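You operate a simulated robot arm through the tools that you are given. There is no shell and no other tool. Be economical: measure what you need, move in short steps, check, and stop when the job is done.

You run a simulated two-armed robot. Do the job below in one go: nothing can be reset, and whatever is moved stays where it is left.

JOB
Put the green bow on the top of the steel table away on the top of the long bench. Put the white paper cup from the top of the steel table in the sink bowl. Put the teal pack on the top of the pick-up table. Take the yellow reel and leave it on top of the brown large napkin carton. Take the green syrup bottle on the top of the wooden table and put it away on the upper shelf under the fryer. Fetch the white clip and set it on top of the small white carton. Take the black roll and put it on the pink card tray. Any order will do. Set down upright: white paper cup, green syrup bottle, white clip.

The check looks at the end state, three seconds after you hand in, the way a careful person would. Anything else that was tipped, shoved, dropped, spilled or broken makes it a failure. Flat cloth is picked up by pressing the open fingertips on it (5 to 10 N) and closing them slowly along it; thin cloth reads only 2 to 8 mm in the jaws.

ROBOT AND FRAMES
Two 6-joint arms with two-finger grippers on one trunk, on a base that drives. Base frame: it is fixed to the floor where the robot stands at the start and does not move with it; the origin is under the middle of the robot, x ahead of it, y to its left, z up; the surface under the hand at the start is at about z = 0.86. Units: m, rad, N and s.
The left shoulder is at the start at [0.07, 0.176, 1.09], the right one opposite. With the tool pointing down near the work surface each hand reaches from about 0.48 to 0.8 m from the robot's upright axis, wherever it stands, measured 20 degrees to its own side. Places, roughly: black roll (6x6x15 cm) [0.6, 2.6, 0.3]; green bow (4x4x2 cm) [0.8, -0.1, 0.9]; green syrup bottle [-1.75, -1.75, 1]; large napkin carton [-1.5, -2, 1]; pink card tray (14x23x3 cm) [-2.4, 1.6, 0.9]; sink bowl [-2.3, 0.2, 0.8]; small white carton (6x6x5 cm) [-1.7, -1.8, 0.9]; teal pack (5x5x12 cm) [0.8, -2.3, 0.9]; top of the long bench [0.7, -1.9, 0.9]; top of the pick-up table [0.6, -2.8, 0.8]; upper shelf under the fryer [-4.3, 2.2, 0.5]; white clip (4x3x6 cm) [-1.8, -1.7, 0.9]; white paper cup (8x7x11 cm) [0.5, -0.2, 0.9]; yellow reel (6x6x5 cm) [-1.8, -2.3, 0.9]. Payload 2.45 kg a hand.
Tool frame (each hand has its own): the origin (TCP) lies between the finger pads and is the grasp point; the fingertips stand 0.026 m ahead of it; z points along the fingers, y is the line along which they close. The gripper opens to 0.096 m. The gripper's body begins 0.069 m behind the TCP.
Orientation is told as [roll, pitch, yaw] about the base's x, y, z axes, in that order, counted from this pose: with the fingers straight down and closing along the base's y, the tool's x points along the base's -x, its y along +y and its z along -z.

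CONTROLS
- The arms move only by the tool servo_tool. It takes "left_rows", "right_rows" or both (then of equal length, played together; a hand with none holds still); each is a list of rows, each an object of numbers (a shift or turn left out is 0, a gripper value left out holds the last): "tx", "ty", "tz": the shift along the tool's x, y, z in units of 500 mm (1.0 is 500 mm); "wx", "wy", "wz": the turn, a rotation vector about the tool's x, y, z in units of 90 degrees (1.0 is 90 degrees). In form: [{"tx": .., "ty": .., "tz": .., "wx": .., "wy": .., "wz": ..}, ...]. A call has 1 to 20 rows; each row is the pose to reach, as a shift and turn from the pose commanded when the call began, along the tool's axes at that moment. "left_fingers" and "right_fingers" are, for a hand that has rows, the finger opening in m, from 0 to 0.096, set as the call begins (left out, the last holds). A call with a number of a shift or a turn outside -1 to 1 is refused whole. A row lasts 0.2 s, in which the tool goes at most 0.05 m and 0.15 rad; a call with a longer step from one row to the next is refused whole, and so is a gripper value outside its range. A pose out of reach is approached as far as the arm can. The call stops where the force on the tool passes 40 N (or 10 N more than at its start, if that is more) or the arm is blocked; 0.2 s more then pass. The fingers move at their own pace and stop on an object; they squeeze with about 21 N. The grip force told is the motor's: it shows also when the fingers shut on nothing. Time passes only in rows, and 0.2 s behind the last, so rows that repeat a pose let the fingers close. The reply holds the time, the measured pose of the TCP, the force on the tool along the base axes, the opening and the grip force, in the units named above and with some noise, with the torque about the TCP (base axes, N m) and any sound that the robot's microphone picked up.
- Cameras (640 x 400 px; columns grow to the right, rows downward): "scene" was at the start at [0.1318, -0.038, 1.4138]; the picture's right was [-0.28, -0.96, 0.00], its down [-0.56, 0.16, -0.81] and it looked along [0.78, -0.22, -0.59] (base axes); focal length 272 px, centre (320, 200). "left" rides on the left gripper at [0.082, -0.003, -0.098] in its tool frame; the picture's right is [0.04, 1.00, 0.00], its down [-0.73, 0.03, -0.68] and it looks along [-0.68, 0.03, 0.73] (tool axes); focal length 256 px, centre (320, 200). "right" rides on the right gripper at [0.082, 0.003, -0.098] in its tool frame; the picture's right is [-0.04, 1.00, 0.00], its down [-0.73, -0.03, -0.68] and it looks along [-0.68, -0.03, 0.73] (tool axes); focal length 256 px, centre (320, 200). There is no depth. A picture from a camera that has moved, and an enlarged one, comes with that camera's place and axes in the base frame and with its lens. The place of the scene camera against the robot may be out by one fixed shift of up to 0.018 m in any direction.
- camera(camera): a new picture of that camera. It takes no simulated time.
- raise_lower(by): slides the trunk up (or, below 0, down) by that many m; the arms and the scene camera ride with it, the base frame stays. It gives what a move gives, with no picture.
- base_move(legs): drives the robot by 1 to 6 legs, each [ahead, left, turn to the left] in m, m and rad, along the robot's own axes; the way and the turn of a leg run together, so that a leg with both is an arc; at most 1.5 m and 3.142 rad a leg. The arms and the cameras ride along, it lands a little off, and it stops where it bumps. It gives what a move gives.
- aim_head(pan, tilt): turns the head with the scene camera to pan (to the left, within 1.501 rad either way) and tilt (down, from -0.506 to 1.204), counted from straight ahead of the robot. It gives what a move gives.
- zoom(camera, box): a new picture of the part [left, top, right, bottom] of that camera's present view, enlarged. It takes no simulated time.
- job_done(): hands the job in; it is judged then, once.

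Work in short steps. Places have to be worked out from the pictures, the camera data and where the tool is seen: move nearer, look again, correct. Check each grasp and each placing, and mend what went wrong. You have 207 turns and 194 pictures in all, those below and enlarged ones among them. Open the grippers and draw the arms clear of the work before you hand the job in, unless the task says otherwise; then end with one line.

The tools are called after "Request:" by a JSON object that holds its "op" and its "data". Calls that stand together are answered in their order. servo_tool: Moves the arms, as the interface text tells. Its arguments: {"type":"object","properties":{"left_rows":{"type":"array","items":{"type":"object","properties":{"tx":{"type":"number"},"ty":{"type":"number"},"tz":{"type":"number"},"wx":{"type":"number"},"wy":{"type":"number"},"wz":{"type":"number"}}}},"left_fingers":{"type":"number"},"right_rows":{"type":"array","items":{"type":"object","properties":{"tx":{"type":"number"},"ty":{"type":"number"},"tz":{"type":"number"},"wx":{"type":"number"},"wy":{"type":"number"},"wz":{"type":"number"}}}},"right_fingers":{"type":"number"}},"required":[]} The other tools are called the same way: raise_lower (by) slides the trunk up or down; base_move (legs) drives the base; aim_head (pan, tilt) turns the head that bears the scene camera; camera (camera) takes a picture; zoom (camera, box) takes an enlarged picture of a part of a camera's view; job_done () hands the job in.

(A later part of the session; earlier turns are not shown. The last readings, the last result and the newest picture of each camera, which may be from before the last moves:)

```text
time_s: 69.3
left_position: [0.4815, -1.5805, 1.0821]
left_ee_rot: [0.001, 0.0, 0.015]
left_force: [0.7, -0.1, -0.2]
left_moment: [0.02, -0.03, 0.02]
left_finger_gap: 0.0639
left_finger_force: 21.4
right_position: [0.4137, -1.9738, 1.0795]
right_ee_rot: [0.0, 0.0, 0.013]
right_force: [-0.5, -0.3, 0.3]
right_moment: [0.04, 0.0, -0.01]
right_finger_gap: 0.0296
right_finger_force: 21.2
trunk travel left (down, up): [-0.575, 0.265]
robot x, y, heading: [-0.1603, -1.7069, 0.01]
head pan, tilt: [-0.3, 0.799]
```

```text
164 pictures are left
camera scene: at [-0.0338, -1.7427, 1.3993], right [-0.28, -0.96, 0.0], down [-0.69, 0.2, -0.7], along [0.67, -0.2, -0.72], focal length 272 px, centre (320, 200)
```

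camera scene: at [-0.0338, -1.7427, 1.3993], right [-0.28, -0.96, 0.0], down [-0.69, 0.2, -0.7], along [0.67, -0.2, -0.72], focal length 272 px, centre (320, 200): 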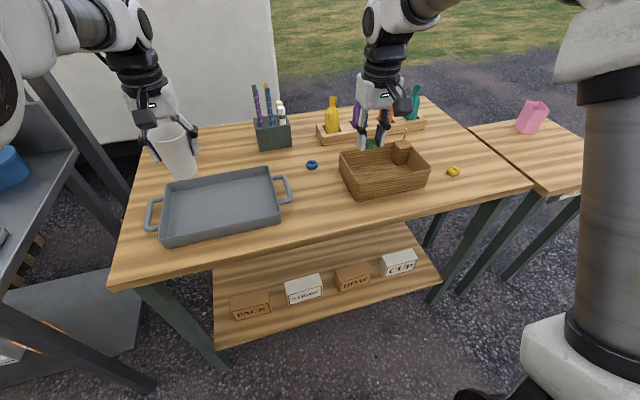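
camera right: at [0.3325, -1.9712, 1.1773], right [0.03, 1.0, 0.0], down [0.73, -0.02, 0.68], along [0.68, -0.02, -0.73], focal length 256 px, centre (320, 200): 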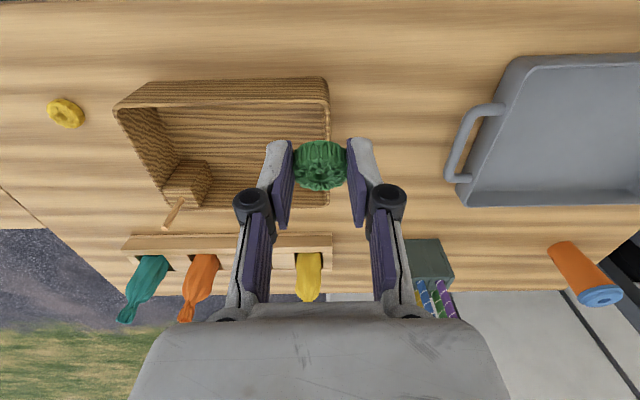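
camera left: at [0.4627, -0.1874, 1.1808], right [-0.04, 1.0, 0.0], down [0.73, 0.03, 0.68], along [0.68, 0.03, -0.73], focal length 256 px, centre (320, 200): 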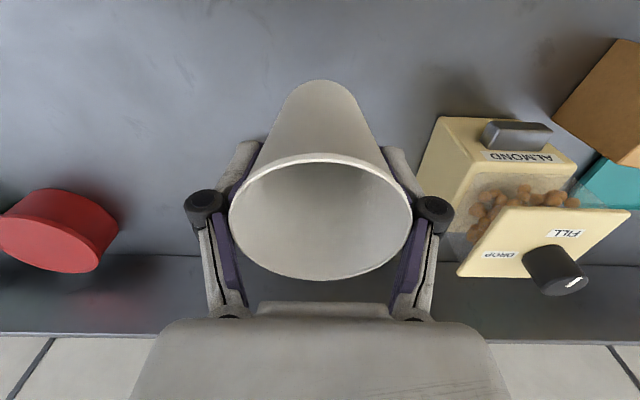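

I move the bow over [0.42,-1.885], tilting it back to the pose it was picked in so it will lie flat.

Request:
{"op": "servo_tool", "data": {"right_rows": [{"tx": -0.006, "ty": 0.09}, {"tx": -0.012, "ty": 0.178, "wy": -0.09}, {"tx": -0.012, "ty": 0.178, "wy": -0.18, "tz": 0.09}, {"tx": -0.012, "ty": 0.178, "wy": -0.27, "tz": 0.18}, {"tx": -0.012, "ty": 0.178, "wy": -0.27, "tz": 0.27}, {"tx": -0.012, "ty": 0.178, "wy": -0.27, "tz": 0.27}]}}

Request:
{"op": "camera", "data": {"camera": "right"}}

Request:
{"op": "camera", "data": {"camera": "scene"}}

```text
time_s: 70.7
left_position: [0.4817, -1.5808, 1.0834]
left_ee_rot: [-0.001, 0.001, 0.015]
left_force: [0.2, -0.1, -0.7]
left_moment: [0.05, 0.0, 0.0]
left_finger_gap: 0.0635
left_finger_force: 21.0
right_position: [0.4186, -1.8867, 0.9457]
right_ee_rot: [0.001, -0.424, 0.012]
right_force: [-0.2, 0.1, 0.1]
right_moment: [0.02, -0.01, -0.05]
right_finger_gap: 0.0294
right_finger_force: 20.8
trunk travel left (down, up): [-0.575, 0.265]
robot x, y, heading: [-0.156, -1.7064, 0.013]
head pan, tilt: [-0.3, 0.799]
```

```text
163 pictures are left
camera right: at [0.3049, -1.8852, 1.002], right [0.02, 1.0, 0.02], down [0.39, -0.02, 0.92], along [0.92, -0.02, -0.39], focal length 256 px, centre (320, 200)
```

right: 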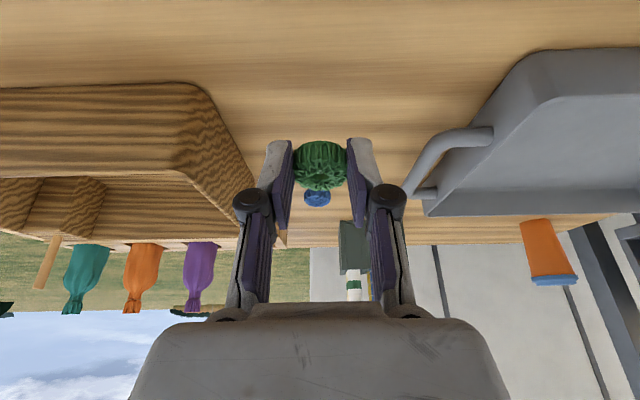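

```text
162 pictures are left
camera scene: at [-0.0342, -1.7424, 1.3993], right [-0.28, -0.96, 0.0], down [-0.69, 0.2, -0.7], along [0.67, -0.2, -0.72], focal length 272 px, centre (320, 200)
```

scene: 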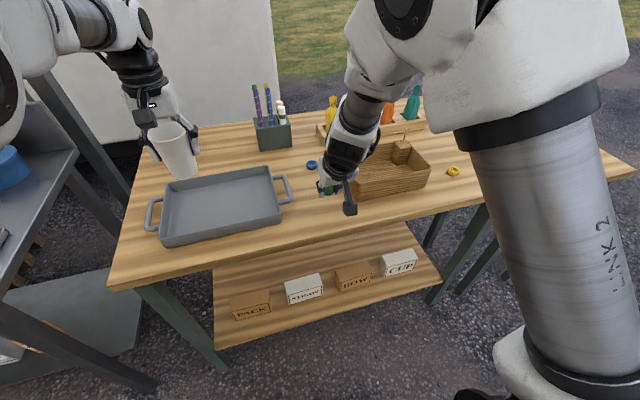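

Clear of everything. I lower 2.5 cm in small steps watching force.

Request:
{"op": "servo_tool", "data": {"right_rows": [{"tx": 0.0082, "tz": 0.0182}, {"tx": 0.0164, "tz": 0.0365}, {"tx": 0.0205, "tz": 0.0456}, {"tx": 0.0246, "tz": 0.0547}, {"tx": 0.0287, "tz": 0.0638}, {"tx": 0.0328, "tz": 0.073}]}}

Request:
{"op": "camera", "data": {"camera": "right"}}

```text
time_s: 72.1
left_position: [0.4823, -1.5807, 1.0816]
left_ee_rot: [0.0, 0.002, 0.014]
left_force: [1.1, 0.4, -0.2]
left_moment: [0.03, 0.02, -0.02]
left_finger_gap: 0.0639
left_finger_force: 21.2
right_position: [0.4187, -1.8835, 0.9044]
right_ee_rot: [0.0, -0.424, 0.015]
right_force: [-0.3, 0.5, 0.5]
right_moment: [0.01, 0.02, 0.0]
right_finger_gap: 0.0294
right_finger_force: 20.8
trunk travel left (down, up): [-0.575, 0.265]
robot x, y, heading: [-0.1606, -1.7036, 0.015]
head pan, tilt: [-0.3, 0.799]
```

```text
161 pictures are left
camera right: at [0.3049, -1.8833, 0.9592], right [0.02, 1.0, 0.02], down [0.39, -0.02, 0.92], along [0.92, -0.01, -0.39], focal length 256 px, centre (320, 200)
```

right: 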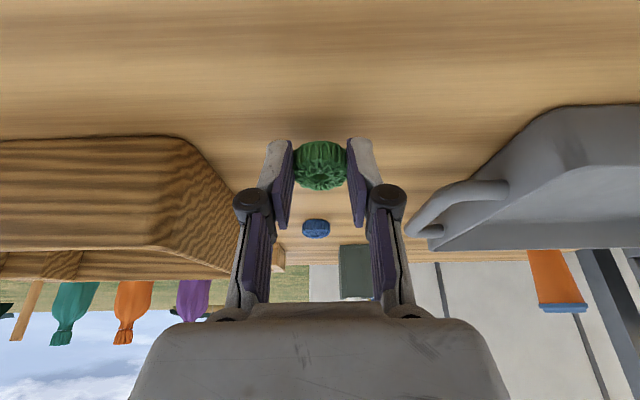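

Still a gap below the bow. I lower further in 3 mm steps.

Request:
{"op": "servo_tool", "data": {"right_rows": [{"tx": 0.0025, "tz": 0.0055}, {"tx": 0.005, "tz": 0.011}, {"tx": 0.0074, "tz": 0.0164}, {"tx": 0.0098, "tz": 0.0219}, {"tx": 0.0098, "tz": 0.0219}]}}

```text
time_s: 73.3
left_position: [0.4815, -1.5801, 1.0828]
left_ee_rot: [0.0, 0.001, 0.014]
left_force: [-0.2, -0.3, 0.0]
left_moment: [-0.02, 0.0, -0.02]
left_finger_gap: 0.0637
left_finger_force: 20.9
right_position: [0.419, -1.8843, 0.8927]
right_ee_rot: [0.001, -0.425, 0.015]
right_force: [0.5, -0.2, 0.6]
right_moment: [-0.05, 0.02, -0.02]
right_finger_gap: 0.0293
right_finger_force: 21.1
trunk travel left (down, up): [-0.575, 0.265]
robot x, y, heading: [-0.1593, -1.7084, 0.015]
head pan, tilt: [-0.3, 0.799]
```

No contact yet; I continue gently.

Request:
{"op": "servo_tool", "data": {"right_rows": [{"tx": 0.0016, "tz": 0.0036}, {"tx": 0.0032, "tz": 0.0072}, {"tx": 0.0032, "tz": 0.0072}]}}

Request:
{"op": "camera", "data": {"camera": "right"}}

```text
time_s: 74.1
left_position: [0.4814, -1.5816, 1.0823]
left_ee_rot: [0.0, -0.001, 0.015]
left_force: [0.5, -0.3, -0.3]
left_moment: [0.0, -0.01, -0.02]
left_finger_gap: 0.0636
left_finger_force: 20.6
right_position: [0.4196, -1.8829, 0.89]
right_ee_rot: [0.001, -0.423, 0.014]
right_force: [-0.5, -0.4, 0.2]
right_moment: [-0.02, -0.03, -0.01]
right_finger_gap: 0.0295
right_finger_force: 21.4
trunk travel left (down, up): [-0.575, 0.265]
robot x, y, heading: [-0.1612, -1.7065, 0.013]
head pan, tilt: [-0.3, 0.799]
```

```text
160 pictures are left
camera right: at [0.3047, -1.8821, 0.9449], right [0.02, 1.0, 0.02], down [0.39, -0.02, 0.92], along [0.92, -0.01, -0.39], focal length 256 px, centre (320, 200)
```

right: 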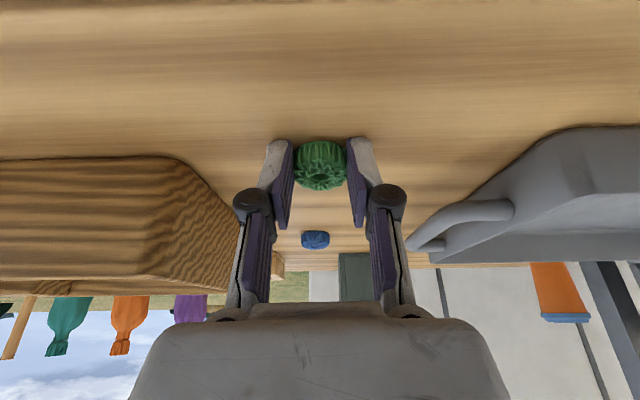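

Nearly down. A few more millimetres.

Request:
{"op": "servo_tool", "data": {"right_rows": [{"tx": 0.0016, "tz": 0.0036}, {"tx": 0.0032, "tz": 0.0072}, {"tx": 0.0048, "tz": 0.0108}, {"tx": 0.0064, "tz": 0.0144}]}}

```text
time_s: 74.9
left_position: [0.4784, -1.5808, 1.0844]
left_ee_rot: [0.002, -0.004, 0.012]
left_force: [0.9, 0.4, 0.7]
left_moment: [-0.04, 0.02, -0.03]
left_finger_gap: 0.0636
left_finger_force: 21.2
right_position: [0.4195, -1.8835, 0.8879]
right_ee_rot: [0.0, -0.437, 0.014]
right_force: [-9.4, -0.1, 22.9]
right_moment: [0.04, 0.29, 0.08]
right_finger_gap: 0.0294
right_finger_force: 20.7
trunk travel left (down, up): [-0.575, 0.265]
robot x, y, heading: [-0.1624, -1.7069, 0.008]
head pan, tilt: [-0.3, 0.799]
stopped in row 3 (right hand): the force on the tool passed its limit at 43 N (the readings are from after the stop); the commanded pose is now the measured one
```

Contact at TCP z≈0.888. I open the fingers a little and back the hand straight up.

Request:
{"op": "servo_tool", "data": {"right_rows": [{"tx": -0.001, "tz": -0.003}, {"tx": -0.001, "tz": -0.003}, {"tx": -0.001, "tz": -0.003}], "right_fingers": 0.07}}

Request:
{"op": "servo_tool", "data": {"right_rows": [{"tx": -0.02, "tz": -0.05}, {"tx": -0.05, "tz": -0.12}, {"tx": -0.09, "tz": -0.2}, {"tx": -0.12, "tz": -0.28}, {"tx": -0.12, "tz": -0.28, "wy": 0.09}, {"tx": -0.12, "tz": -0.28, "wy": 0.18}, {"tx": -0.12, "tz": -0.28, "wy": 0.27}, {"tx": -0.12, "tz": -0.28, "wy": 0.27}]}}

Request:
{"op": "camera", "data": {"camera": "right"}}

```text
time_s: 75.7
left_position: [0.4825, -1.582, 1.0827]
left_ee_rot: [0.0, 0.0, 0.014]
left_force: [-0.4, 0.0, 0.1]
left_moment: [-0.03, 0.0, -0.02]
left_finger_gap: 0.0637
left_finger_force: 21.1
right_position: [0.4205, -1.8848, 0.8861]
right_ee_rot: [0.0, -0.43, 0.013]
right_force: [-0.1, 0.2, 0.7]
right_moment: [-0.01, 0.03, 0.01]
right_finger_gap: 0.0699
right_finger_force: 0.0
trunk travel left (down, up): [-0.575, 0.265]
robot x, y, heading: [-0.1562, -1.7073, 0.018]
head pan, tilt: [-0.3, 0.799]
```

```text
time_s: 77.5
left_position: [0.4825, -1.5814, 1.0827]
left_ee_rot: [0.0, 0.0, 0.013]
left_force: [-0.6, -1.0, -1.2]
left_moment: [0.06, 0.0, 0.0]
left_finger_gap: 0.0638
left_finger_force: 20.8
right_position: [0.417, -1.8834, 1.0404]
right_ee_rot: [0.0, -0.007, 0.011]
right_force: [0.5, -0.3, -0.1]
right_moment: [-0.02, -0.02, 0.01]
right_finger_gap: 0.0701
right_finger_force: 0.1
trunk travel left (down, up): [-0.575, 0.265]
robot x, y, heading: [-0.1581, -1.706, 0.016]
head pan, tilt: [-0.3, 0.799]
```

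```text
159 pictures are left
camera right: at [0.3355, -1.882, 1.1379], right [0.03, 1.0, 0.0], down [0.73, -0.02, 0.68], along [0.68, -0.02, -0.73], focal length 256 px, centre (320, 200)
```

right: 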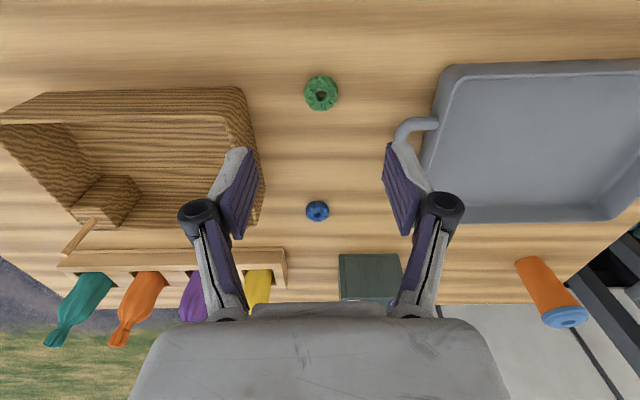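

Bow lies flat on the bench. Next the teal pack in the caddy near [0.77,-2.3]; I raise both hands and shift the base right.

Request:
{"op": "servo_tool", "data": {"left_rows": [{"tz": -0.08}, {"tz": -0.14}, {"tz": -0.14}], "right_rows": [{"tz": -0.08}, {"tz": -0.16}, {"tz": -0.16}]}}

Request:
{"op": "base_move", "data": {"legs": [[0, -0.37, 0], [0.12, 0, -0.015]]}}

Request:
{"op": "aim_head", "data": {"pan": -0.3, "tilt": 0.6}}

Request:
{"op": "camera", "data": {"camera": "right"}}

Request:
{"op": "camera", "data": {"camera": "scene"}}

```text
time_s: 78.3
left_position: [0.4822, -1.5808, 1.1534]
left_ee_rot: [-0.001, 0.002, 0.014]
left_force: [0.8, 0.3, -0.7]
left_moment: [-0.02, -0.02, 0.03]
left_finger_gap: 0.0636
left_finger_force: 21.4
right_position: [0.4161, -1.8841, 1.1207]
right_ee_rot: [0.001, -0.007, 0.015]
right_force: [0.8, -0.3, -0.8]
right_moment: [-0.01, 0.0, -0.02]
right_finger_gap: 0.07
right_finger_force: 0.1
trunk travel left (down, up): [-0.575, 0.265]
robot x, y, heading: [-0.1573, -1.7061, 0.011]
head pan, tilt: [-0.3, 0.799]
```

```text
time_s: 81.5
left_position: [0.6044, -1.9536, 1.1537]
left_ee_rot: [0.0, 0.0, 0.004]
left_force: [-0.2, 0.1, 0.1]
left_moment: [-0.02, 0.02, 0.02]
left_finger_gap: 0.0635
left_finger_force: 21.1
right_position: [0.5369, -2.2549, 1.1201]
right_ee_rot: [0.0, -0.007, 0.002]
right_force: [0.5, -0.3, 0.7]
right_moment: [0.02, -0.02, 0.0]
right_finger_gap: 0.0701
right_finger_force: 0.1
trunk travel left (down, up): [-0.575, 0.265]
robot x, y, heading: [-0.0378, -2.0746, 0.002]
head pan, tilt: [-0.3, 0.799]
```

```text
time_s: 82.2
left_position: [0.6063, -1.9533, 1.1531]
left_ee_rot: [0.002, -0.001, 0.003]
left_force: [0.7, -0.1, -0.5]
left_moment: [0.0, 0.03, 0.0]
left_finger_gap: 0.0639
left_finger_force: 21.3
right_position: [0.5377, -2.2547, 1.1219]
right_ee_rot: [0.001, -0.008, 0.003]
right_force: [0.1, 0.1, 0.0]
right_moment: [0.0, -0.02, -0.03]
right_finger_gap: 0.0699
right_finger_force: 0.1
trunk travel left (down, up): [-0.575, 0.265]
robot x, y, heading: [-0.0351, -2.0713, -0.001]
head pan, tilt: [-0.3, 0.6]
```

```text
158 pictures are left
camera right: at [0.456, -2.2525, 1.2191], right [0.04, 1.0, 0.0], down [0.73, -0.03, 0.68], along [0.68, -0.03, -0.73], focal length 256 px, centre (320, 200)
```

right: 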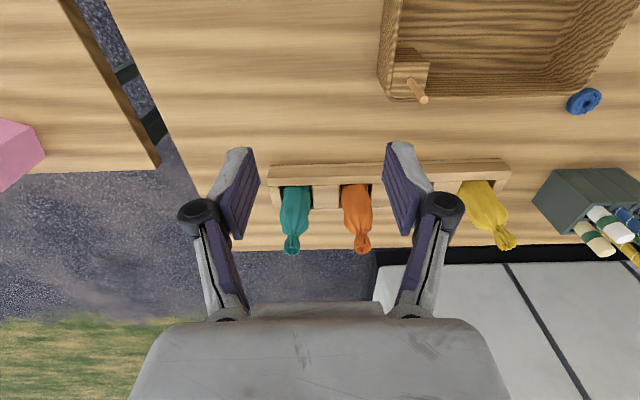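

```text
157 pictures are left
camera scene: at [0.0979, -2.1109, 1.4159], right [-0.29, -0.96, 0.0], down [-0.54, 0.17, -0.82], along [0.79, -0.24, -0.57], focal length 272 px, centre (320, 200)
```

scene: 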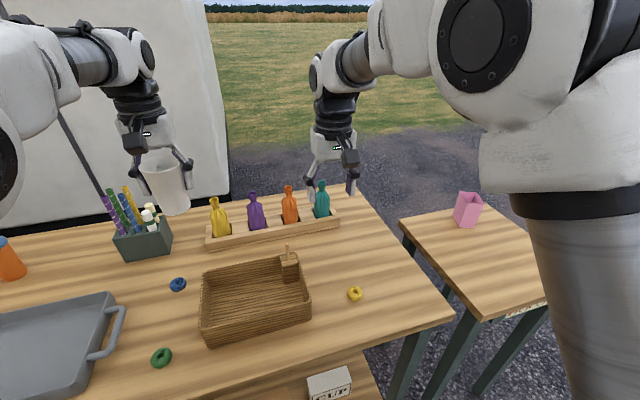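

Teal pack centre about [0.78,-2.315], top z≈0.98. I tilt the hand forward and move above it.

Request:
{"op": "servo_tool", "data": {"right_rows": [{"tx": -0.068, "ty": -0.017, "tz": 0.02, "wy": -0.055}, {"tx": -0.136, "ty": -0.034, "tz": 0.04, "wy": -0.11}, {"tx": -0.203, "ty": -0.051, "tz": 0.06, "wy": -0.164}, {"tx": -0.271, "ty": -0.068, "tz": 0.08, "wy": -0.219}, {"tx": -0.339, "ty": -0.085, "tz": 0.1, "wy": -0.273}, {"tx": -0.406, "ty": -0.103, "tz": 0.12, "wy": -0.328}, {"tx": -0.474, "ty": -0.12, "tz": 0.144, "wy": -0.382}, {"tx": -0.474, "ty": -0.12, "tz": 0.144, "wy": -0.382}], "right_fingers": 0.085}}

Request:
{"op": "camera", "data": {"camera": "right"}}

```text
time_s: 84.0
left_position: [0.6045, -1.9519, 1.1537]
left_ee_rot: [-0.001, -0.001, 0.004]
left_force: [-0.4, 0.0, -0.1]
left_moment: [-0.02, 0.01, -0.03]
left_finger_gap: 0.0636
left_finger_force: 20.9
right_position: [0.7722, -2.3155, 1.0518]
right_ee_rot: [0.0, -0.609, 0.003]
right_force: [-0.5, -0.3, 0.6]
right_moment: [0.0, -0.03, -0.02]
right_finger_gap: 0.0848
right_finger_force: 0.1
trunk travel left (down, up): [-0.575, 0.265]
robot x, y, heading: [-0.0362, -2.0713, 0.002]
head pan, tilt: [-0.3, 0.6]
```

```text
156 pictures are left
camera right: at [0.6496, -2.3127, 1.0851], right [0.03, 1.0, 0.02], down [0.21, -0.03, 0.98], along [0.98, -0.02, -0.21], focal length 256 px, centre (320, 200)
```

right: 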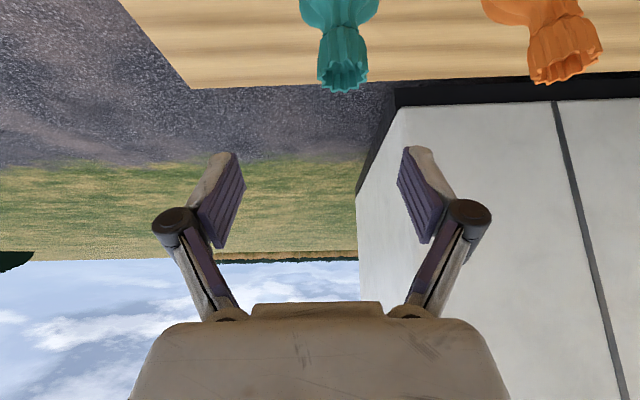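

Pack neck is at y≈-2.301. I correct 14 mm and descend around it.

Request:
{"op": "servo_tool", "data": {"right_rows": [{"ty": 0.028}, {"tx": 0.03, "tz": 0.044, "ty": 0.028}, {"tx": 0.06, "tz": 0.088, "ty": 0.028}, {"tx": 0.09, "tz": 0.132, "ty": 0.028}, {"tx": 0.121, "tz": 0.177, "ty": 0.028}, {"tx": 0.121, "tz": 0.177, "ty": 0.028}]}}

Request:
{"op": "camera", "data": {"camera": "right"}}

Request:
{"op": "zoom", "data": {"camera": "scene", "box": [200, 100, 440, 280]}}

```text
time_s: 85.4
left_position: [0.6041, -1.9525, 1.1558]
left_ee_rot: [0.0, -0.003, 0.005]
left_force: [0.5, 0.0, -0.2]
left_moment: [-0.01, 0.0, -0.02]
left_finger_gap: 0.0637
left_finger_force: 20.6
right_position: [0.7744, -2.3014, 0.9448]
right_ee_rot: [0.001, -0.609, 0.001]
right_force: [-0.6, -1.2, 7.3]
right_moment: [-0.02, 0.17, 0.04]
right_finger_gap: 0.0848
right_finger_force: 0.1
trunk travel left (down, up): [-0.575, 0.265]
robot x, y, heading: [-0.0337, -2.0701, 0.003]
head pan, tilt: [-0.3, 0.6]
```

```text
155 pictures are left
camera right: at [0.6523, -2.2982, 0.9784], right [0.03, 1.0, 0.02], down [0.21, -0.03, 0.98], along [0.98, -0.02, -0.21], focal length 256 px, centre (320, 200)
```

right: 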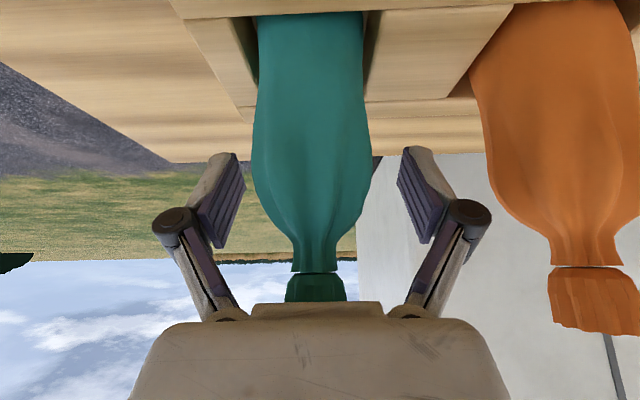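

```text
2.22 times, centred on (320, 190) of scene
camera zoom: at [0.0963, -2.1107, 1.4162], right [-0.29, -0.96, 0.0], down [-0.54, 0.17, -0.83], along [0.79, -0.24, -0.56], focal length 605 px, centre (320, 222)
```

zoom: 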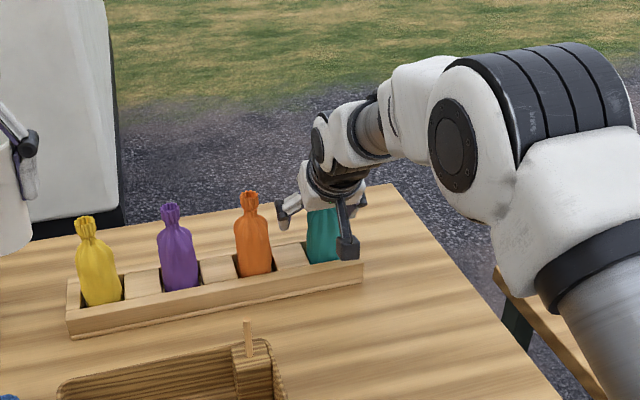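

A 7 N upward force suggests the pack's top touches the palm. I back off about 1 cm.

Request:
{"op": "servo_tool", "data": {"right_rows": [{"tz": -0.01}, {"tx": -0.004, "tz": -0.02}, {"tx": -0.004, "tz": -0.02}]}}

Request:
{"op": "camera", "data": {"camera": "right"}}

```text
time_s: 86.2
left_position: [0.6056, -1.9531, 1.1531]
left_ee_rot: [0.001, 0.0, 0.004]
left_force: [-0.4, -1.1, -0.1]
left_moment: [0.01, -0.02, 0.03]
left_finger_gap: 0.0636
left_finger_force: 21.1
right_position: [0.7722, -2.3022, 0.9513]
right_ee_rot: [0.0, -0.604, 0.001]
right_force: [0.3, 0.0, 0.5]
right_moment: [0.0, -0.01, 0.01]
right_finger_gap: 0.085
right_finger_force: 0.1
trunk travel left (down, up): [-0.575, 0.265]
robot x, y, heading: [-0.0322, -2.0715, 0.007]
head pan, tilt: [-0.3, 0.6]
```

```text
153 pictures are left
camera right: at [0.649, -2.2985, 0.9861], right [0.03, 1.0, 0.02], down [0.22, -0.03, 0.98], along [0.98, -0.02, -0.22], focal length 256 px, centre (320, 200)
```

right: 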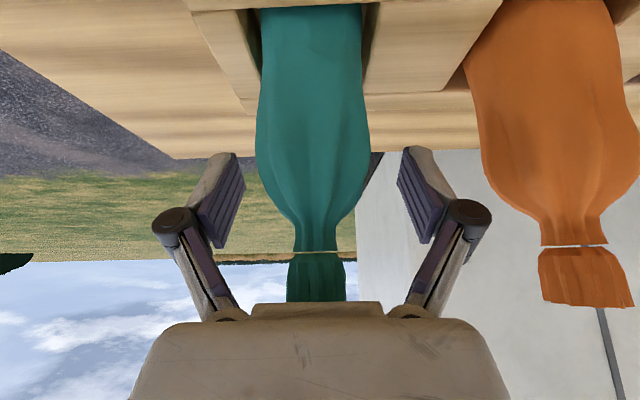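

The pack stands slightly nearer (x≈0.76) and its tuft reaches ~1.0. I move back 15 mm and down 10 mm so it clears the palm, then check.

Request:
{"op": "servo_tool", "data": {"right_rows": [{"tx": 0.018, "ty": -0.004}, {"tx": 0.036, "ty": -0.006}, {"tx": 0.036, "ty": -0.006}]}}

Request:
{"op": "camera", "data": {"camera": "right"}}

```text
time_s: 87.0
left_position: [0.6055, -1.9535, 1.1536]
left_ee_rot: [0.001, 0.0, 0.003]
left_force: [-0.2, -0.4, 0.6]
left_moment: [0.01, -0.01, -0.01]
left_finger_gap: 0.0635
left_finger_force: 21.2
right_position: [0.7573, -2.3029, 0.9427]
right_ee_rot: [0.0, -0.606, 0.005]
right_force: [0.0, -0.4, -0.4]
right_moment: [0.04, 0.0, 0.0]
right_finger_gap: 0.0853
right_finger_force: 0.0
trunk travel left (down, up): [-0.575, 0.265]
robot x, y, heading: [-0.0328, -2.0721, 0.004]
head pan, tilt: [-0.3, 0.6]
```

```text
152 pictures are left
camera right: at [0.6342, -2.3012, 0.9764], right [0.03, 1.0, 0.02], down [0.21, -0.03, 0.98], along [0.98, -0.02, -0.22], focal length 256 px, centre (320, 200)
```

right: 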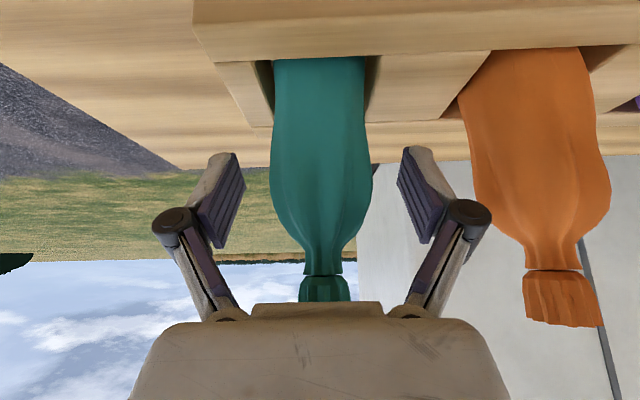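

Good alignment; caddy top is ~2 cm under the tips. I lower 1 cm more and close.

Request:
{"op": "servo_tool", "data": {"right_rows": [{"tx": 0.006, "tz": 0.009}, {"tx": 0.012, "tz": 0.018}, {"tx": 0.012, "tz": 0.018}]}}

Request:
{"op": "servo_tool", "data": {"right_rows": [{}, {}, {}, {}], "right_fingers": 0.0}}

Request:
{"op": "camera", "data": {"camera": "right"}}

```text
time_s: 87.8
left_position: [0.6037, -1.9536, 1.1537]
left_ee_rot: [-0.001, 0.0, 0.003]
left_force: [-0.2, 0.1, 0.8]
left_moment: [0.01, -0.01, -0.04]
left_finger_gap: 0.0635
left_finger_force: 21.2
right_position: [0.7567, -2.3034, 0.9315]
right_ee_rot: [-0.001, -0.608, 0.003]
right_force: [0.2, -0.3, -0.6]
right_moment: [-0.01, 0.02, -0.02]
right_finger_gap: 0.0848
right_finger_force: 0.1
trunk travel left (down, up): [-0.575, 0.265]
robot x, y, heading: [-0.0367, -2.0753, 0.003]
head pan, tilt: [-0.3, 0.6]
```

```text
time_s: 88.8
left_position: [0.6049, -1.9523, 1.1537]
left_ee_rot: [0.0, 0.0, 0.005]
left_force: [-0.2, 0.2, 0.3]
left_moment: [-0.04, 0.01, -0.01]
left_finger_gap: 0.0635
left_finger_force: 21.1
right_position: [0.7575, -2.304, 0.9322]
right_ee_rot: [0.0, -0.607, 0.0]
right_force: [0.3, 0.8, 3.4]
right_moment: [0.01, -0.17, 0.02]
right_finger_gap: 0.0473
right_finger_force: 20.9
trunk travel left (down, up): [-0.575, 0.265]
robot x, y, heading: [-0.0368, -2.0715, 0.005]
head pan, tilt: [-0.3, 0.6]
```

```text
151 pictures are left
camera right: at [0.6344, -2.3005, 0.9654], right [0.03, 1.0, 0.02], down [0.21, -0.03, 0.98], along [0.98, -0.02, -0.21], focal length 256 px, centre (320, 200)
```

right: 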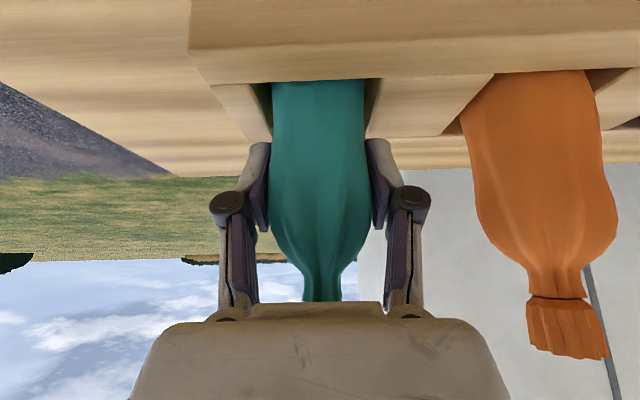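

Gripped at 47 mm. I lift it straight up out of the caddy.

Request:
{"op": "servo_tool", "data": {"right_rows": [{"tx": -0.03, "tz": -0.044}, {"tx": -0.07, "tz": -0.102}, {"tx": -0.12, "tz": -0.175}, {"tx": -0.181, "tz": -0.24}, {"tx": -0.181, "tz": -0.264}, {"tx": -0.181, "tz": -0.264}]}}

Request:
{"op": "camera", "data": {"camera": "right"}}

Request:
{"op": "camera", "data": {"camera": "scene"}}

```text
time_s: 90.2
left_position: [0.6042, -1.9527, 1.1542]
left_ee_rot: [0.001, 0.001, 0.005]
left_force: [0.0, 0.9, -0.3]
left_moment: [-0.05, 0.03, 0.03]
left_finger_gap: 0.0633
left_finger_force: 20.6
right_position: [0.7555, -2.304, 1.092]
right_ee_rot: [-0.001, -0.604, 0.003]
right_force: [-0.1, 0.1, -1.1]
right_moment: [0.02, 0.0, 0.01]
right_finger_gap: 0.0476
right_finger_force: 21.0
trunk travel left (down, up): [-0.575, 0.265]
robot x, y, heading: [-0.0308, -2.0716, -0.002]
head pan, tilt: [-0.3, 0.6]
```

```text
150 pictures are left
camera right: at [0.6336, -2.3018, 1.1265], right [0.03, 1.0, 0.02], down [0.22, -0.03, 0.98], along [0.98, -0.02, -0.22], focal length 256 px, centre (320, 200)
```

right: 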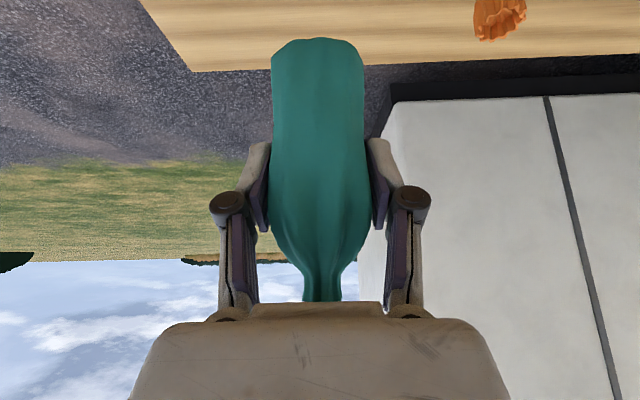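

```text
149 pictures are left
camera scene: at [0.0978, -2.111, 1.416], right [-0.29, -0.96, 0.0], down [-0.54, 0.17, -0.82], along [0.79, -0.24, -0.57], focal length 272 px, centre (320, 200)
```

scene: 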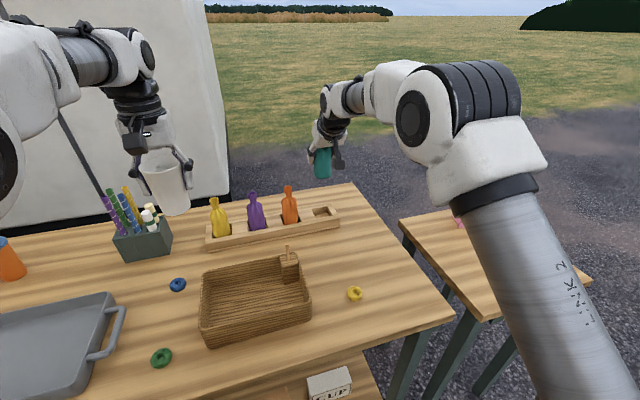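

Pack's out, bottom ~7 cm below the TCP. I draw the hand back and shift the base right to the pick-up table.

Request:
{"op": "servo_tool", "data": {"right_rows": [{"tx": 0.07, "tz": -0.048}, {"tx": 0.14, "tz": -0.096}, {"tx": 0.21, "tz": -0.144}, {"tx": 0.28, "tz": -0.192}, {"tx": 0.28, "tz": -0.192}]}}

Request:
{"op": "base_move", "data": {"legs": [[0, -0.55, 0]]}}

Request:
{"op": "camera", "data": {"camera": "scene"}}

Request:
{"op": "camera", "data": {"camera": "right"}}

```text
time_s: 91.4
left_position: [0.6068, -1.9536, 1.1527]
left_ee_rot: [-0.001, 0.002, 0.004]
left_force: [0.6, -0.1, 0.1]
left_moment: [0.0, 0.01, -0.02]
left_finger_gap: 0.0636
left_finger_force: 20.8
right_position: [0.5863, -2.304, 1.0888]
right_ee_rot: [0.001, -0.606, 0.004]
right_force: [1.0, -0.8, -0.7]
right_moment: [-0.01, 0.01, -0.04]
right_finger_gap: 0.0477
right_finger_force: 20.9
trunk travel left (down, up): [-0.575, 0.265]
robot x, y, heading: [-0.0333, -2.0718, 0.004]
head pan, tilt: [-0.3, 0.6]
```

```text
time_s: 94.6
left_position: [0.6087, -2.4899, 1.1538]
left_ee_rot: [0.0, 0.0, 0.015]
left_force: [0.4, 0.3, 0.1]
left_moment: [0.01, 0.01, 0.0]
left_finger_gap: 0.0633
left_finger_force: 20.6
right_position: [0.5941, -2.841, 1.0886]
right_ee_rot: [0.001, -0.607, 0.015]
right_force: [0.2, -0.4, -1.3]
right_moment: [0.03, 0.01, 0.0]
right_finger_gap: 0.0476
right_finger_force: 21.4
trunk travel left (down, up): [-0.575, 0.265]
robot x, y, heading: [-0.0309, -2.6147, 0.013]
head pan, tilt: [-0.3, 0.6]
```

```text
148 pictures are left
camera scene: at [0.1027, -2.654, 1.416], right [-0.28, -0.96, 0.0], down [-0.54, 0.16, -0.82], along [0.79, -0.23, -0.57], focal length 272 px, centre (320, 200)
```

scene: 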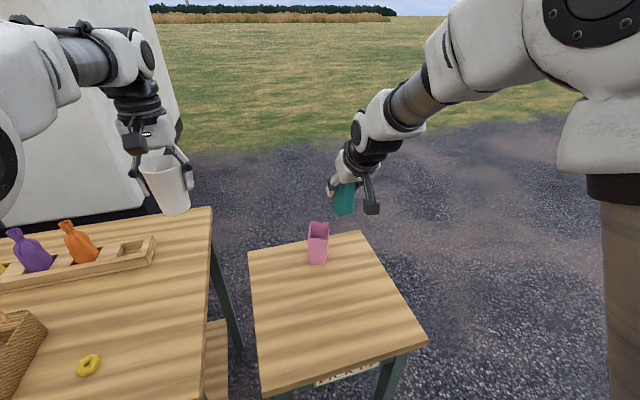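

```text
147 pictures are left
camera right: at [0.4721, -2.8398, 1.1229], right [0.02, 1.0, 0.02], down [0.22, -0.03, 0.98], along [0.98, -0.01, -0.22], focal length 256 px, centre (320, 200)
```

right: 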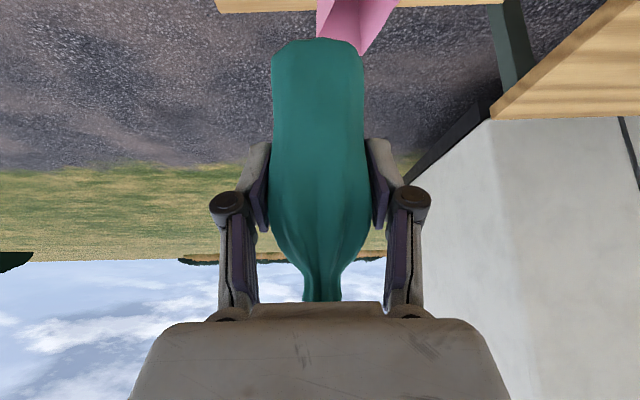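

Pick-up table top z≈0.81, with a pink bag at [0.65,-2.80]. I bring the pack over [0.48,-2.88] and lower.

Request:
{"op": "servo_tool", "data": {"right_rows": [{"tx": 0.063, "tz": -0.043, "ty": -0.025}, {"tx": 0.125, "tz": -0.086, "ty": -0.05}, {"tx": 0.188, "tz": -0.129, "ty": -0.075}, {"tx": 0.233, "tz": -0.063, "ty": -0.075}, {"tx": 0.278, "tz": 0.003, "ty": -0.075}, {"tx": 0.323, "tz": 0.069, "ty": -0.075}, {"tx": 0.369, "tz": 0.135, "ty": -0.075}, {"tx": 0.369, "tz": 0.135, "ty": -0.075}]}}

Request:
{"op": "camera", "data": {"camera": "scene"}}

Request:
{"op": "camera", "data": {"camera": "right"}}

```text
time_s: 96.4
left_position: [0.6079, -2.4884, 1.1545]
left_ee_rot: [-0.001, -0.002, 0.015]
left_force: [0.7, -0.2, -0.1]
left_moment: [0.02, -0.01, 0.0]
left_finger_gap: 0.0632
left_finger_force: 21.2
right_position: [0.4803, -2.8947, 0.9383]
right_ee_rot: [-0.001, -0.606, 0.016]
right_force: [-0.3, 0.9, -1.0]
right_moment: [-0.01, 0.0, 0.03]
right_finger_gap: 0.0474
right_finger_force: 21.0
right hand out of reach, approached as far as the arm can: row 3, 5, 7, 8
trunk travel left (down, up): [-0.575, 0.265]
robot x, y, heading: [-0.0316, -2.6133, 0.013]
head pan, tilt: [-0.3, 0.6]
```

```text
146 pictures are left
camera scene: at [0.1016, -2.6529, 1.4162], right [-0.28, -0.96, 0.0], down [-0.54, 0.16, -0.83], along [0.79, -0.23, -0.56], focal length 272 px, centre (320, 200)
```

scene: 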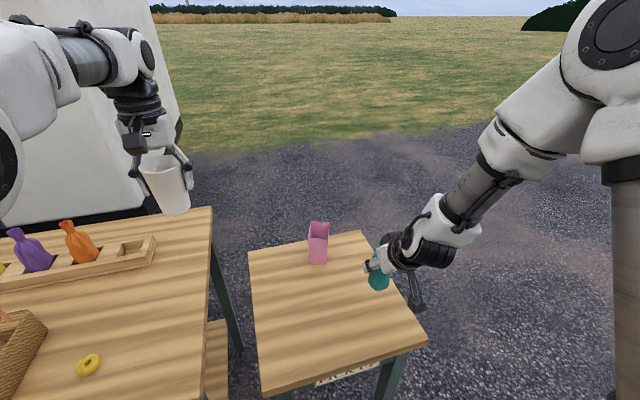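

```text
145 pictures are left
camera right: at [0.3585, -2.8936, 0.9727], right [0.02, 1.0, 0.02], down [0.22, -0.03, 0.98], along [0.98, -0.01, -0.22], focal length 256 px, centre (320, 200)
```

right: 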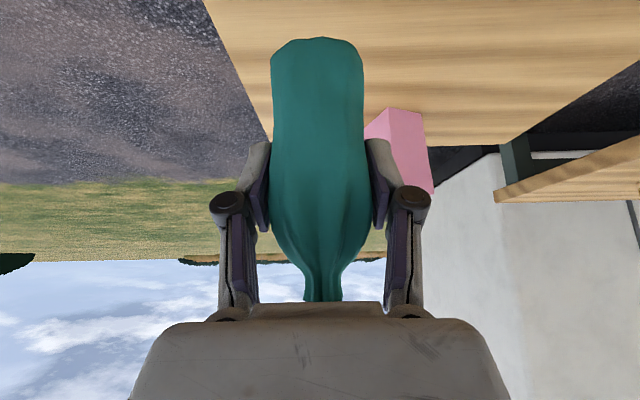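

The arm is near its inner limit; I shift the base slightly so the pack is better centred on the table, then lower gently.

Request:
{"op": "base_move", "data": {"legs": [[-0.03, 0.06, 0]]}}

Request:
{"op": "servo_tool", "data": {"right_rows": [{"tx": 0.0, "tz": 0.03}, {"tx": 0.01, "tz": 0.06}, {"tx": 0.015, "tz": 0.08}, {"tx": 0.015, "tz": 0.08}]}}

Request:
{"op": "camera", "data": {"camera": "right"}}

```text
time_s: 97.4
left_position: [0.5777, -2.4303, 1.1542]
left_ee_rot: [0.0, 0.0, 0.015]
left_force: [-0.1, 0.3, -1.0]
left_moment: [-0.06, -0.01, 0.01]
left_finger_gap: 0.0632
left_finger_force: 21.1
right_position: [0.4521, -2.8367, 0.9381]
right_ee_rot: [-0.001, -0.606, 0.016]
right_force: [-0.2, 0.6, -1.6]
right_moment: [0.0, 0.01, 0.0]
right_finger_gap: 0.0474
right_finger_force: 20.9
trunk travel left (down, up): [-0.575, 0.265]
robot x, y, heading: [-0.0581, -2.5562, 0.017]
head pan, tilt: [-0.3, 0.6]
```

```text
time_s: 98.4
left_position: [0.5784, -2.4306, 1.1537]
left_ee_rot: [0.002, 0.001, 0.015]
left_force: [1.0, -0.6, -0.6]
left_moment: [0.01, 0.01, 0.01]
left_finger_gap: 0.0633
left_finger_force: 20.9
right_position: [0.4715, -2.8529, 0.9114]
right_ee_rot: [-0.002, -0.603, 0.012]
right_force: [0.0, 0.2, -1.6]
right_moment: [0.0, 0.01, 0.02]
right_finger_gap: 0.0476
right_finger_force: 21.0
right hand out of reach, approached as far as the arm can: row 1, 2, 3, 4
trunk travel left (down, up): [-0.575, 0.265]
robot x, y, heading: [-0.0593, -2.5597, 0.017]
head pan, tilt: [-0.3, 0.6]
```

```text
144 pictures are left
camera right: at [0.3488, -2.8517, 0.9469], right [0.02, 1.0, 0.02], down [0.22, -0.03, 0.98], along [0.98, -0.01, -0.22], focal length 256 px, centre (320, 200)
```

right: 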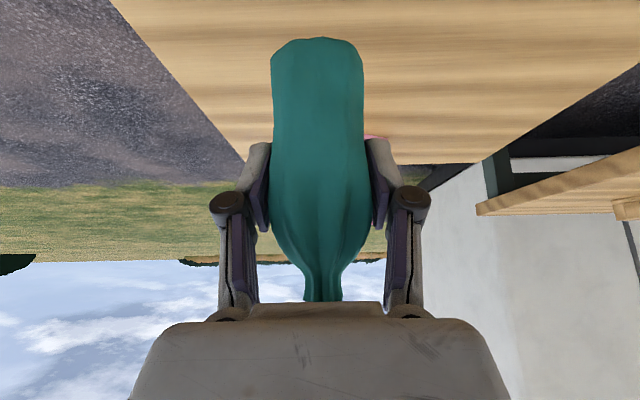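

I'll lower with the trunk instead: 2.5 cm down.

Request:
{"op": "raise_lower", "data": {"by": -0.022}}

Request:
{"op": "zoom", "data": {"camera": "scene", "box": [280, 180, 480, 320]}}

```text
time_s: 99.0
left_position: [0.5791, -2.4319, 1.1318]
left_ee_rot: [-0.001, 0.0, 0.015]
left_force: [-0.3, -0.3, 0.1]
left_moment: [0.0, -0.02, -0.01]
left_finger_gap: 0.0633
left_finger_force: 20.7
right_position: [0.471, -2.8528, 0.8905]
right_ee_rot: [-0.001, -0.605, 0.016]
right_force: [-0.8, -0.3, -1.7]
right_moment: [0.0, 0.0, -0.02]
right_finger_gap: 0.0478
right_finger_force: 20.8
trunk travel left (down, up): [-0.553, 0.287]
robot x, y, heading: [-0.0582, -2.556, 0.015]
head pan, tilt: [-0.3, 0.6]
```

```text
2.86 times, centred on (380, 250) of scene
camera zoom: at [0.0724, -2.595, 1.3941], right [-0.28, -0.96, 0.0], down [-0.54, 0.16, -0.83], along [0.79, -0.23, -0.56], focal length 778 px, centre (149, 57)
```

zoom: 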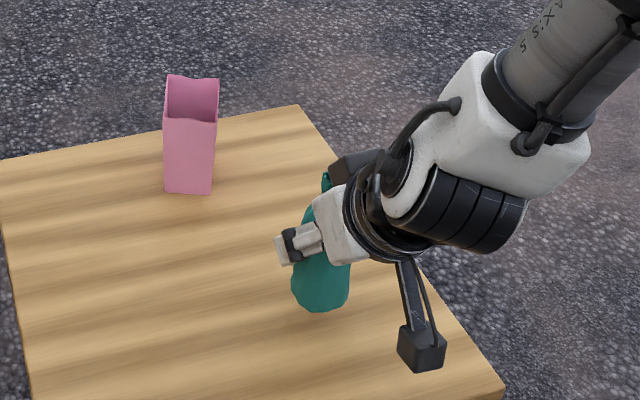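

Bottom est. ~1 cm above the top. I lower in small trunk steps.

Request:
{"op": "raise_lower", "data": {"by": -0.007}}

Request:
{"op": "raise_lower", "data": {"by": -0.004}}

```text
time_s: 99.6
left_position: [0.5782, -2.4315, 1.1246]
left_ee_rot: [0.0, 0.0, 0.017]
left_force: [0.5, -0.4, 0.0]
left_moment: [0.01, -0.01, 0.01]
left_finger_gap: 0.0633
left_finger_force: 21.7
right_position: [0.4707, -2.8516, 0.8832]
right_ee_rot: [-0.003, -0.605, 0.014]
right_force: [-0.3, -0.7, -1.5]
right_moment: [0.03, 0.0, 0.0]
right_finger_gap: 0.0475
right_finger_force: 20.5
trunk travel left (down, up): [-0.546, 0.294]
robot x, y, heading: [-0.0561, -2.5555, 0.016]
head pan, tilt: [-0.3, 0.6]
```

```text
time_s: 100.1
left_position: [0.5782, -2.4304, 1.1201]
left_ee_rot: [0.0, 0.0, 0.016]
left_force: [0.2, -0.5, 0.3]
left_moment: [0.01, 0.02, 0.0]
left_finger_gap: 0.0633
left_finger_force: 21.1
right_position: [0.4714, -2.8524, 0.88]
right_ee_rot: [-0.002, -0.603, 0.015]
right_force: [-0.7, -0.8, -0.9]
right_moment: [0.06, -0.02, 0.05]
right_finger_gap: 0.0476
right_finger_force: 20.7
trunk travel left (down, up): [-0.542, 0.298]
robot x, y, heading: [-0.0604, -2.5587, 0.015]
head pan, tilt: [-0.3, 0.6]
```

No clear contact; continue in 3 mm steps.

Request:
{"op": "raise_lower", "data": {"by": -0.003}}

Request:
{"op": "camera", "data": {"camera": "right"}}

Request:
{"op": "zoom", "data": {"camera": "scene", "box": [330, 210, 450, 300]}}

```text
time_s: 100.7
left_position: [0.5786, -2.4318, 1.1174]
left_ee_rot: [0.0, 0.001, 0.016]
left_force: [-0.1, 0.2, -0.4]
left_moment: [-0.01, -0.01, 0.03]
left_finger_gap: 0.0629
left_finger_force: 20.9
right_position: [0.4711, -2.8521, 0.8763]
right_ee_rot: [-0.002, -0.603, 0.013]
right_force: [0.1, 0.7, -0.2]
right_moment: [0.0, -0.01, 0.0]
right_finger_gap: 0.0477
right_finger_force: 20.7
trunk travel left (down, up): [-0.539, 0.301]
robot x, y, heading: [-0.0598, -2.5537, 0.012]
head pan, tilt: [-0.3, 0.6]
```

```text
142 pictures are left
camera right: at [0.3486, -2.8513, 0.9112], right [0.02, 1.0, 0.02], down [0.22, -0.02, 0.98], along [0.98, -0.01, -0.22], focal length 256 px, centre (320, 200)
```

right: 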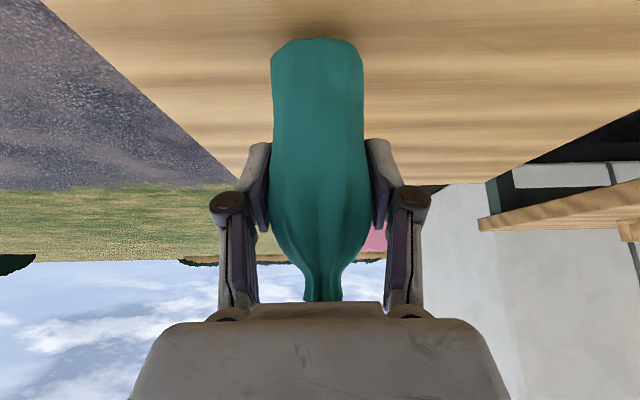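

```text
4.44 times, centred on (390, 255) of scene
camera zoom: at [0.0729, -2.5952, 1.38], right [-0.28, -0.96, 0.0], down [-0.54, 0.16, -0.82], along [0.79, -0.23, -0.57], focal length 1210 px, centre (9, -44)
```

zoom: 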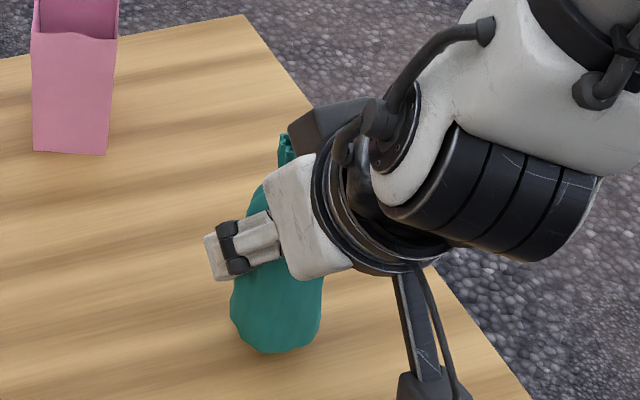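

The weight reading vanished (−1.6→−0.2 N), hinting at first contact. One more 3 mm, then check.

Request:
{"op": "raise_lower", "data": {"by": -0.003}}

```text
time_s: 101.2
left_position: [0.5784, -2.4311, 1.1153]
left_ee_rot: [0.0, 0.001, 0.015]
left_force: [0.5, -0.4, 0.2]
left_moment: [-0.01, 0.04, 0.02]
left_finger_gap: 0.0633
left_finger_force: 21.1
right_position: [0.4712, -2.8527, 0.8737]
right_ee_rot: [-0.002, -0.602, 0.015]
right_force: [-0.4, 0.0, -0.9]
right_moment: [-0.01, -0.02, -0.01]
right_finger_gap: 0.0478
right_finger_force: 21.1
trunk travel left (down, up): [-0.536, 0.304]
robot x, y, heading: [-0.0591, -2.5576, 0.018]
head pan, tilt: [-0.3, 0.6]
```

Not yet; continue.

Request:
{"op": "raise_lower", "data": {"by": -0.004}}

Request:
{"op": "raise_lower", "data": {"by": -0.003}}

Request:
{"op": "raise_lower", "data": {"by": -0.003}}

```text
time_s: 101.7
left_position: [0.5791, -2.4311, 1.1106]
left_ee_rot: [0.0, -0.002, 0.015]
left_force: [0.0, 0.2, -0.1]
left_moment: [0.0, 0.04, -0.02]
left_finger_gap: 0.0628
left_finger_force: 21.1
right_position: [0.4707, -2.8524, 0.8696]
right_ee_rot: [-0.002, -0.605, 0.013]
right_force: [0.0, 0.1, -1.1]
right_moment: [0.01, 0.03, -0.01]
right_finger_gap: 0.0476
right_finger_force: 21.2
trunk travel left (down, up): [-0.532, 0.308]
robot x, y, heading: [-0.0584, -2.5532, 0.014]
head pan, tilt: [-0.3, 0.6]
```

```text
time_s: 102.2
left_position: [0.5777, -2.4307, 1.1088]
left_ee_rot: [0.001, -0.001, 0.015]
left_force: [0.8, 0.1, -0.7]
left_moment: [-0.01, 0.0, 0.01]
left_finger_gap: 0.0633
left_finger_force: 20.9
right_position: [0.4705, -2.8521, 0.8668]
right_ee_rot: [-0.002, -0.603, 0.015]
right_force: [-0.1, 0.5, -1.3]
right_moment: [0.01, 0.01, -0.04]
right_finger_gap: 0.0477
right_finger_force: 20.7
trunk travel left (down, up): [-0.529, 0.311]
robot x, y, heading: [-0.0596, -2.5577, 0.022]
head pan, tilt: [-0.3, 0.6]
```

```text
time_s: 102.7
left_position: [0.5775, -2.4322, 1.1038]
left_ee_rot: [0.0, 0.0, 0.016]
left_force: [0.7, -0.3, 0.5]
left_moment: [0.02, -0.02, 0.03]
left_finger_gap: 0.063
left_finger_force: 21.1
right_position: [0.4714, -2.8522, 0.864]
right_ee_rot: [-0.001, -0.603, 0.014]
right_force: [-0.5, 0.2, 1.9]
right_moment: [0.06, -0.05, -0.02]
right_finger_gap: 0.0476
right_finger_force: 21.2
trunk travel left (down, up): [-0.526, 0.314]
robot x, y, heading: [-0.056, -2.5566, 0.012]
head pan, tilt: [-0.3, 0.6]
```

Contact (+1.9 N). I open the fingers and raise the trunk straight up.

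Request:
{"op": "servo_tool", "data": {"right_rows": [{}, {}, {}], "right_fingers": 0.085}}

Request:
{"op": "camera", "data": {"camera": "right"}}

Request:
{"op": "raise_lower", "data": {"by": 0.15}}

Request:
{"op": "camera", "data": {"camera": "scene"}}

```text
time_s: 103.5
left_position: [0.5779, -2.4305, 1.105]
left_ee_rot: [0.0, 0.002, 0.017]
left_force: [0.1, -0.5, 0.6]
left_moment: [0.02, 0.0, 0.01]
left_finger_gap: 0.063
left_finger_force: 21.2
right_position: [0.4714, -2.8526, 0.8626]
right_ee_rot: [-0.001, -0.603, 0.014]
right_force: [0.7, -1.1, 0.5]
right_moment: [0.02, -0.03, 0.01]
right_finger_gap: 0.0851
right_finger_force: 0.0
trunk travel left (down, up): [-0.526, 0.314]
robot x, y, heading: [-0.0608, -2.5586, 0.022]
head pan, tilt: [-0.3, 0.6]
```

```text
140 pictures are left
camera right: at [0.3485, -2.8513, 0.8982], right [0.02, 1.0, 0.02], down [0.22, -0.02, 0.98], along [0.98, -0.01, -0.22], focal length 256 px, centre (320, 200)
```

right: 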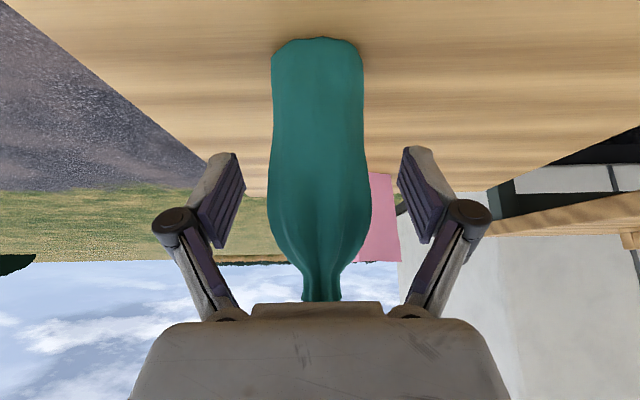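

```text
time_s: 105.3
left_position: [0.5781, -2.4303, 1.2553]
left_ee_rot: [0.0, -0.001, 0.016]
left_force: [-0.4, -0.4, 0.0]
left_moment: [-0.01, -0.02, 0.02]
left_finger_gap: 0.0629
left_finger_force: 21.2
right_position: [0.4708, -2.8509, 1.0138]
right_ee_rot: [-0.002, -0.605, 0.013]
right_force: [-0.2, -0.3, -0.4]
right_moment: [0.0, 0.03, 0.01]
right_finger_gap: 0.0853
right_finger_force: 0.0
trunk travel left (down, up): [-0.676, 0.164]
robot x, y, heading: [-0.0581, -2.5582, 0.017]
head pan, tilt: [-0.3, 0.6]
```

```text
139 pictures are left
camera scene: at [0.073, -2.5952, 1.517], right [-0.28, -0.96, 0.0], down [-0.54, 0.16, -0.82], along [0.79, -0.23, -0.57], focal length 272 px, centre (320, 200)
```

scene: 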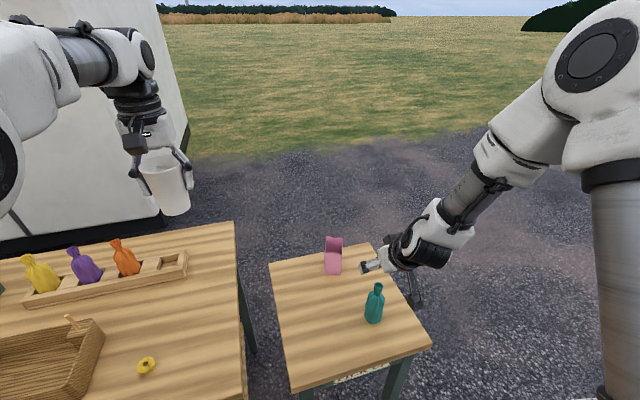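

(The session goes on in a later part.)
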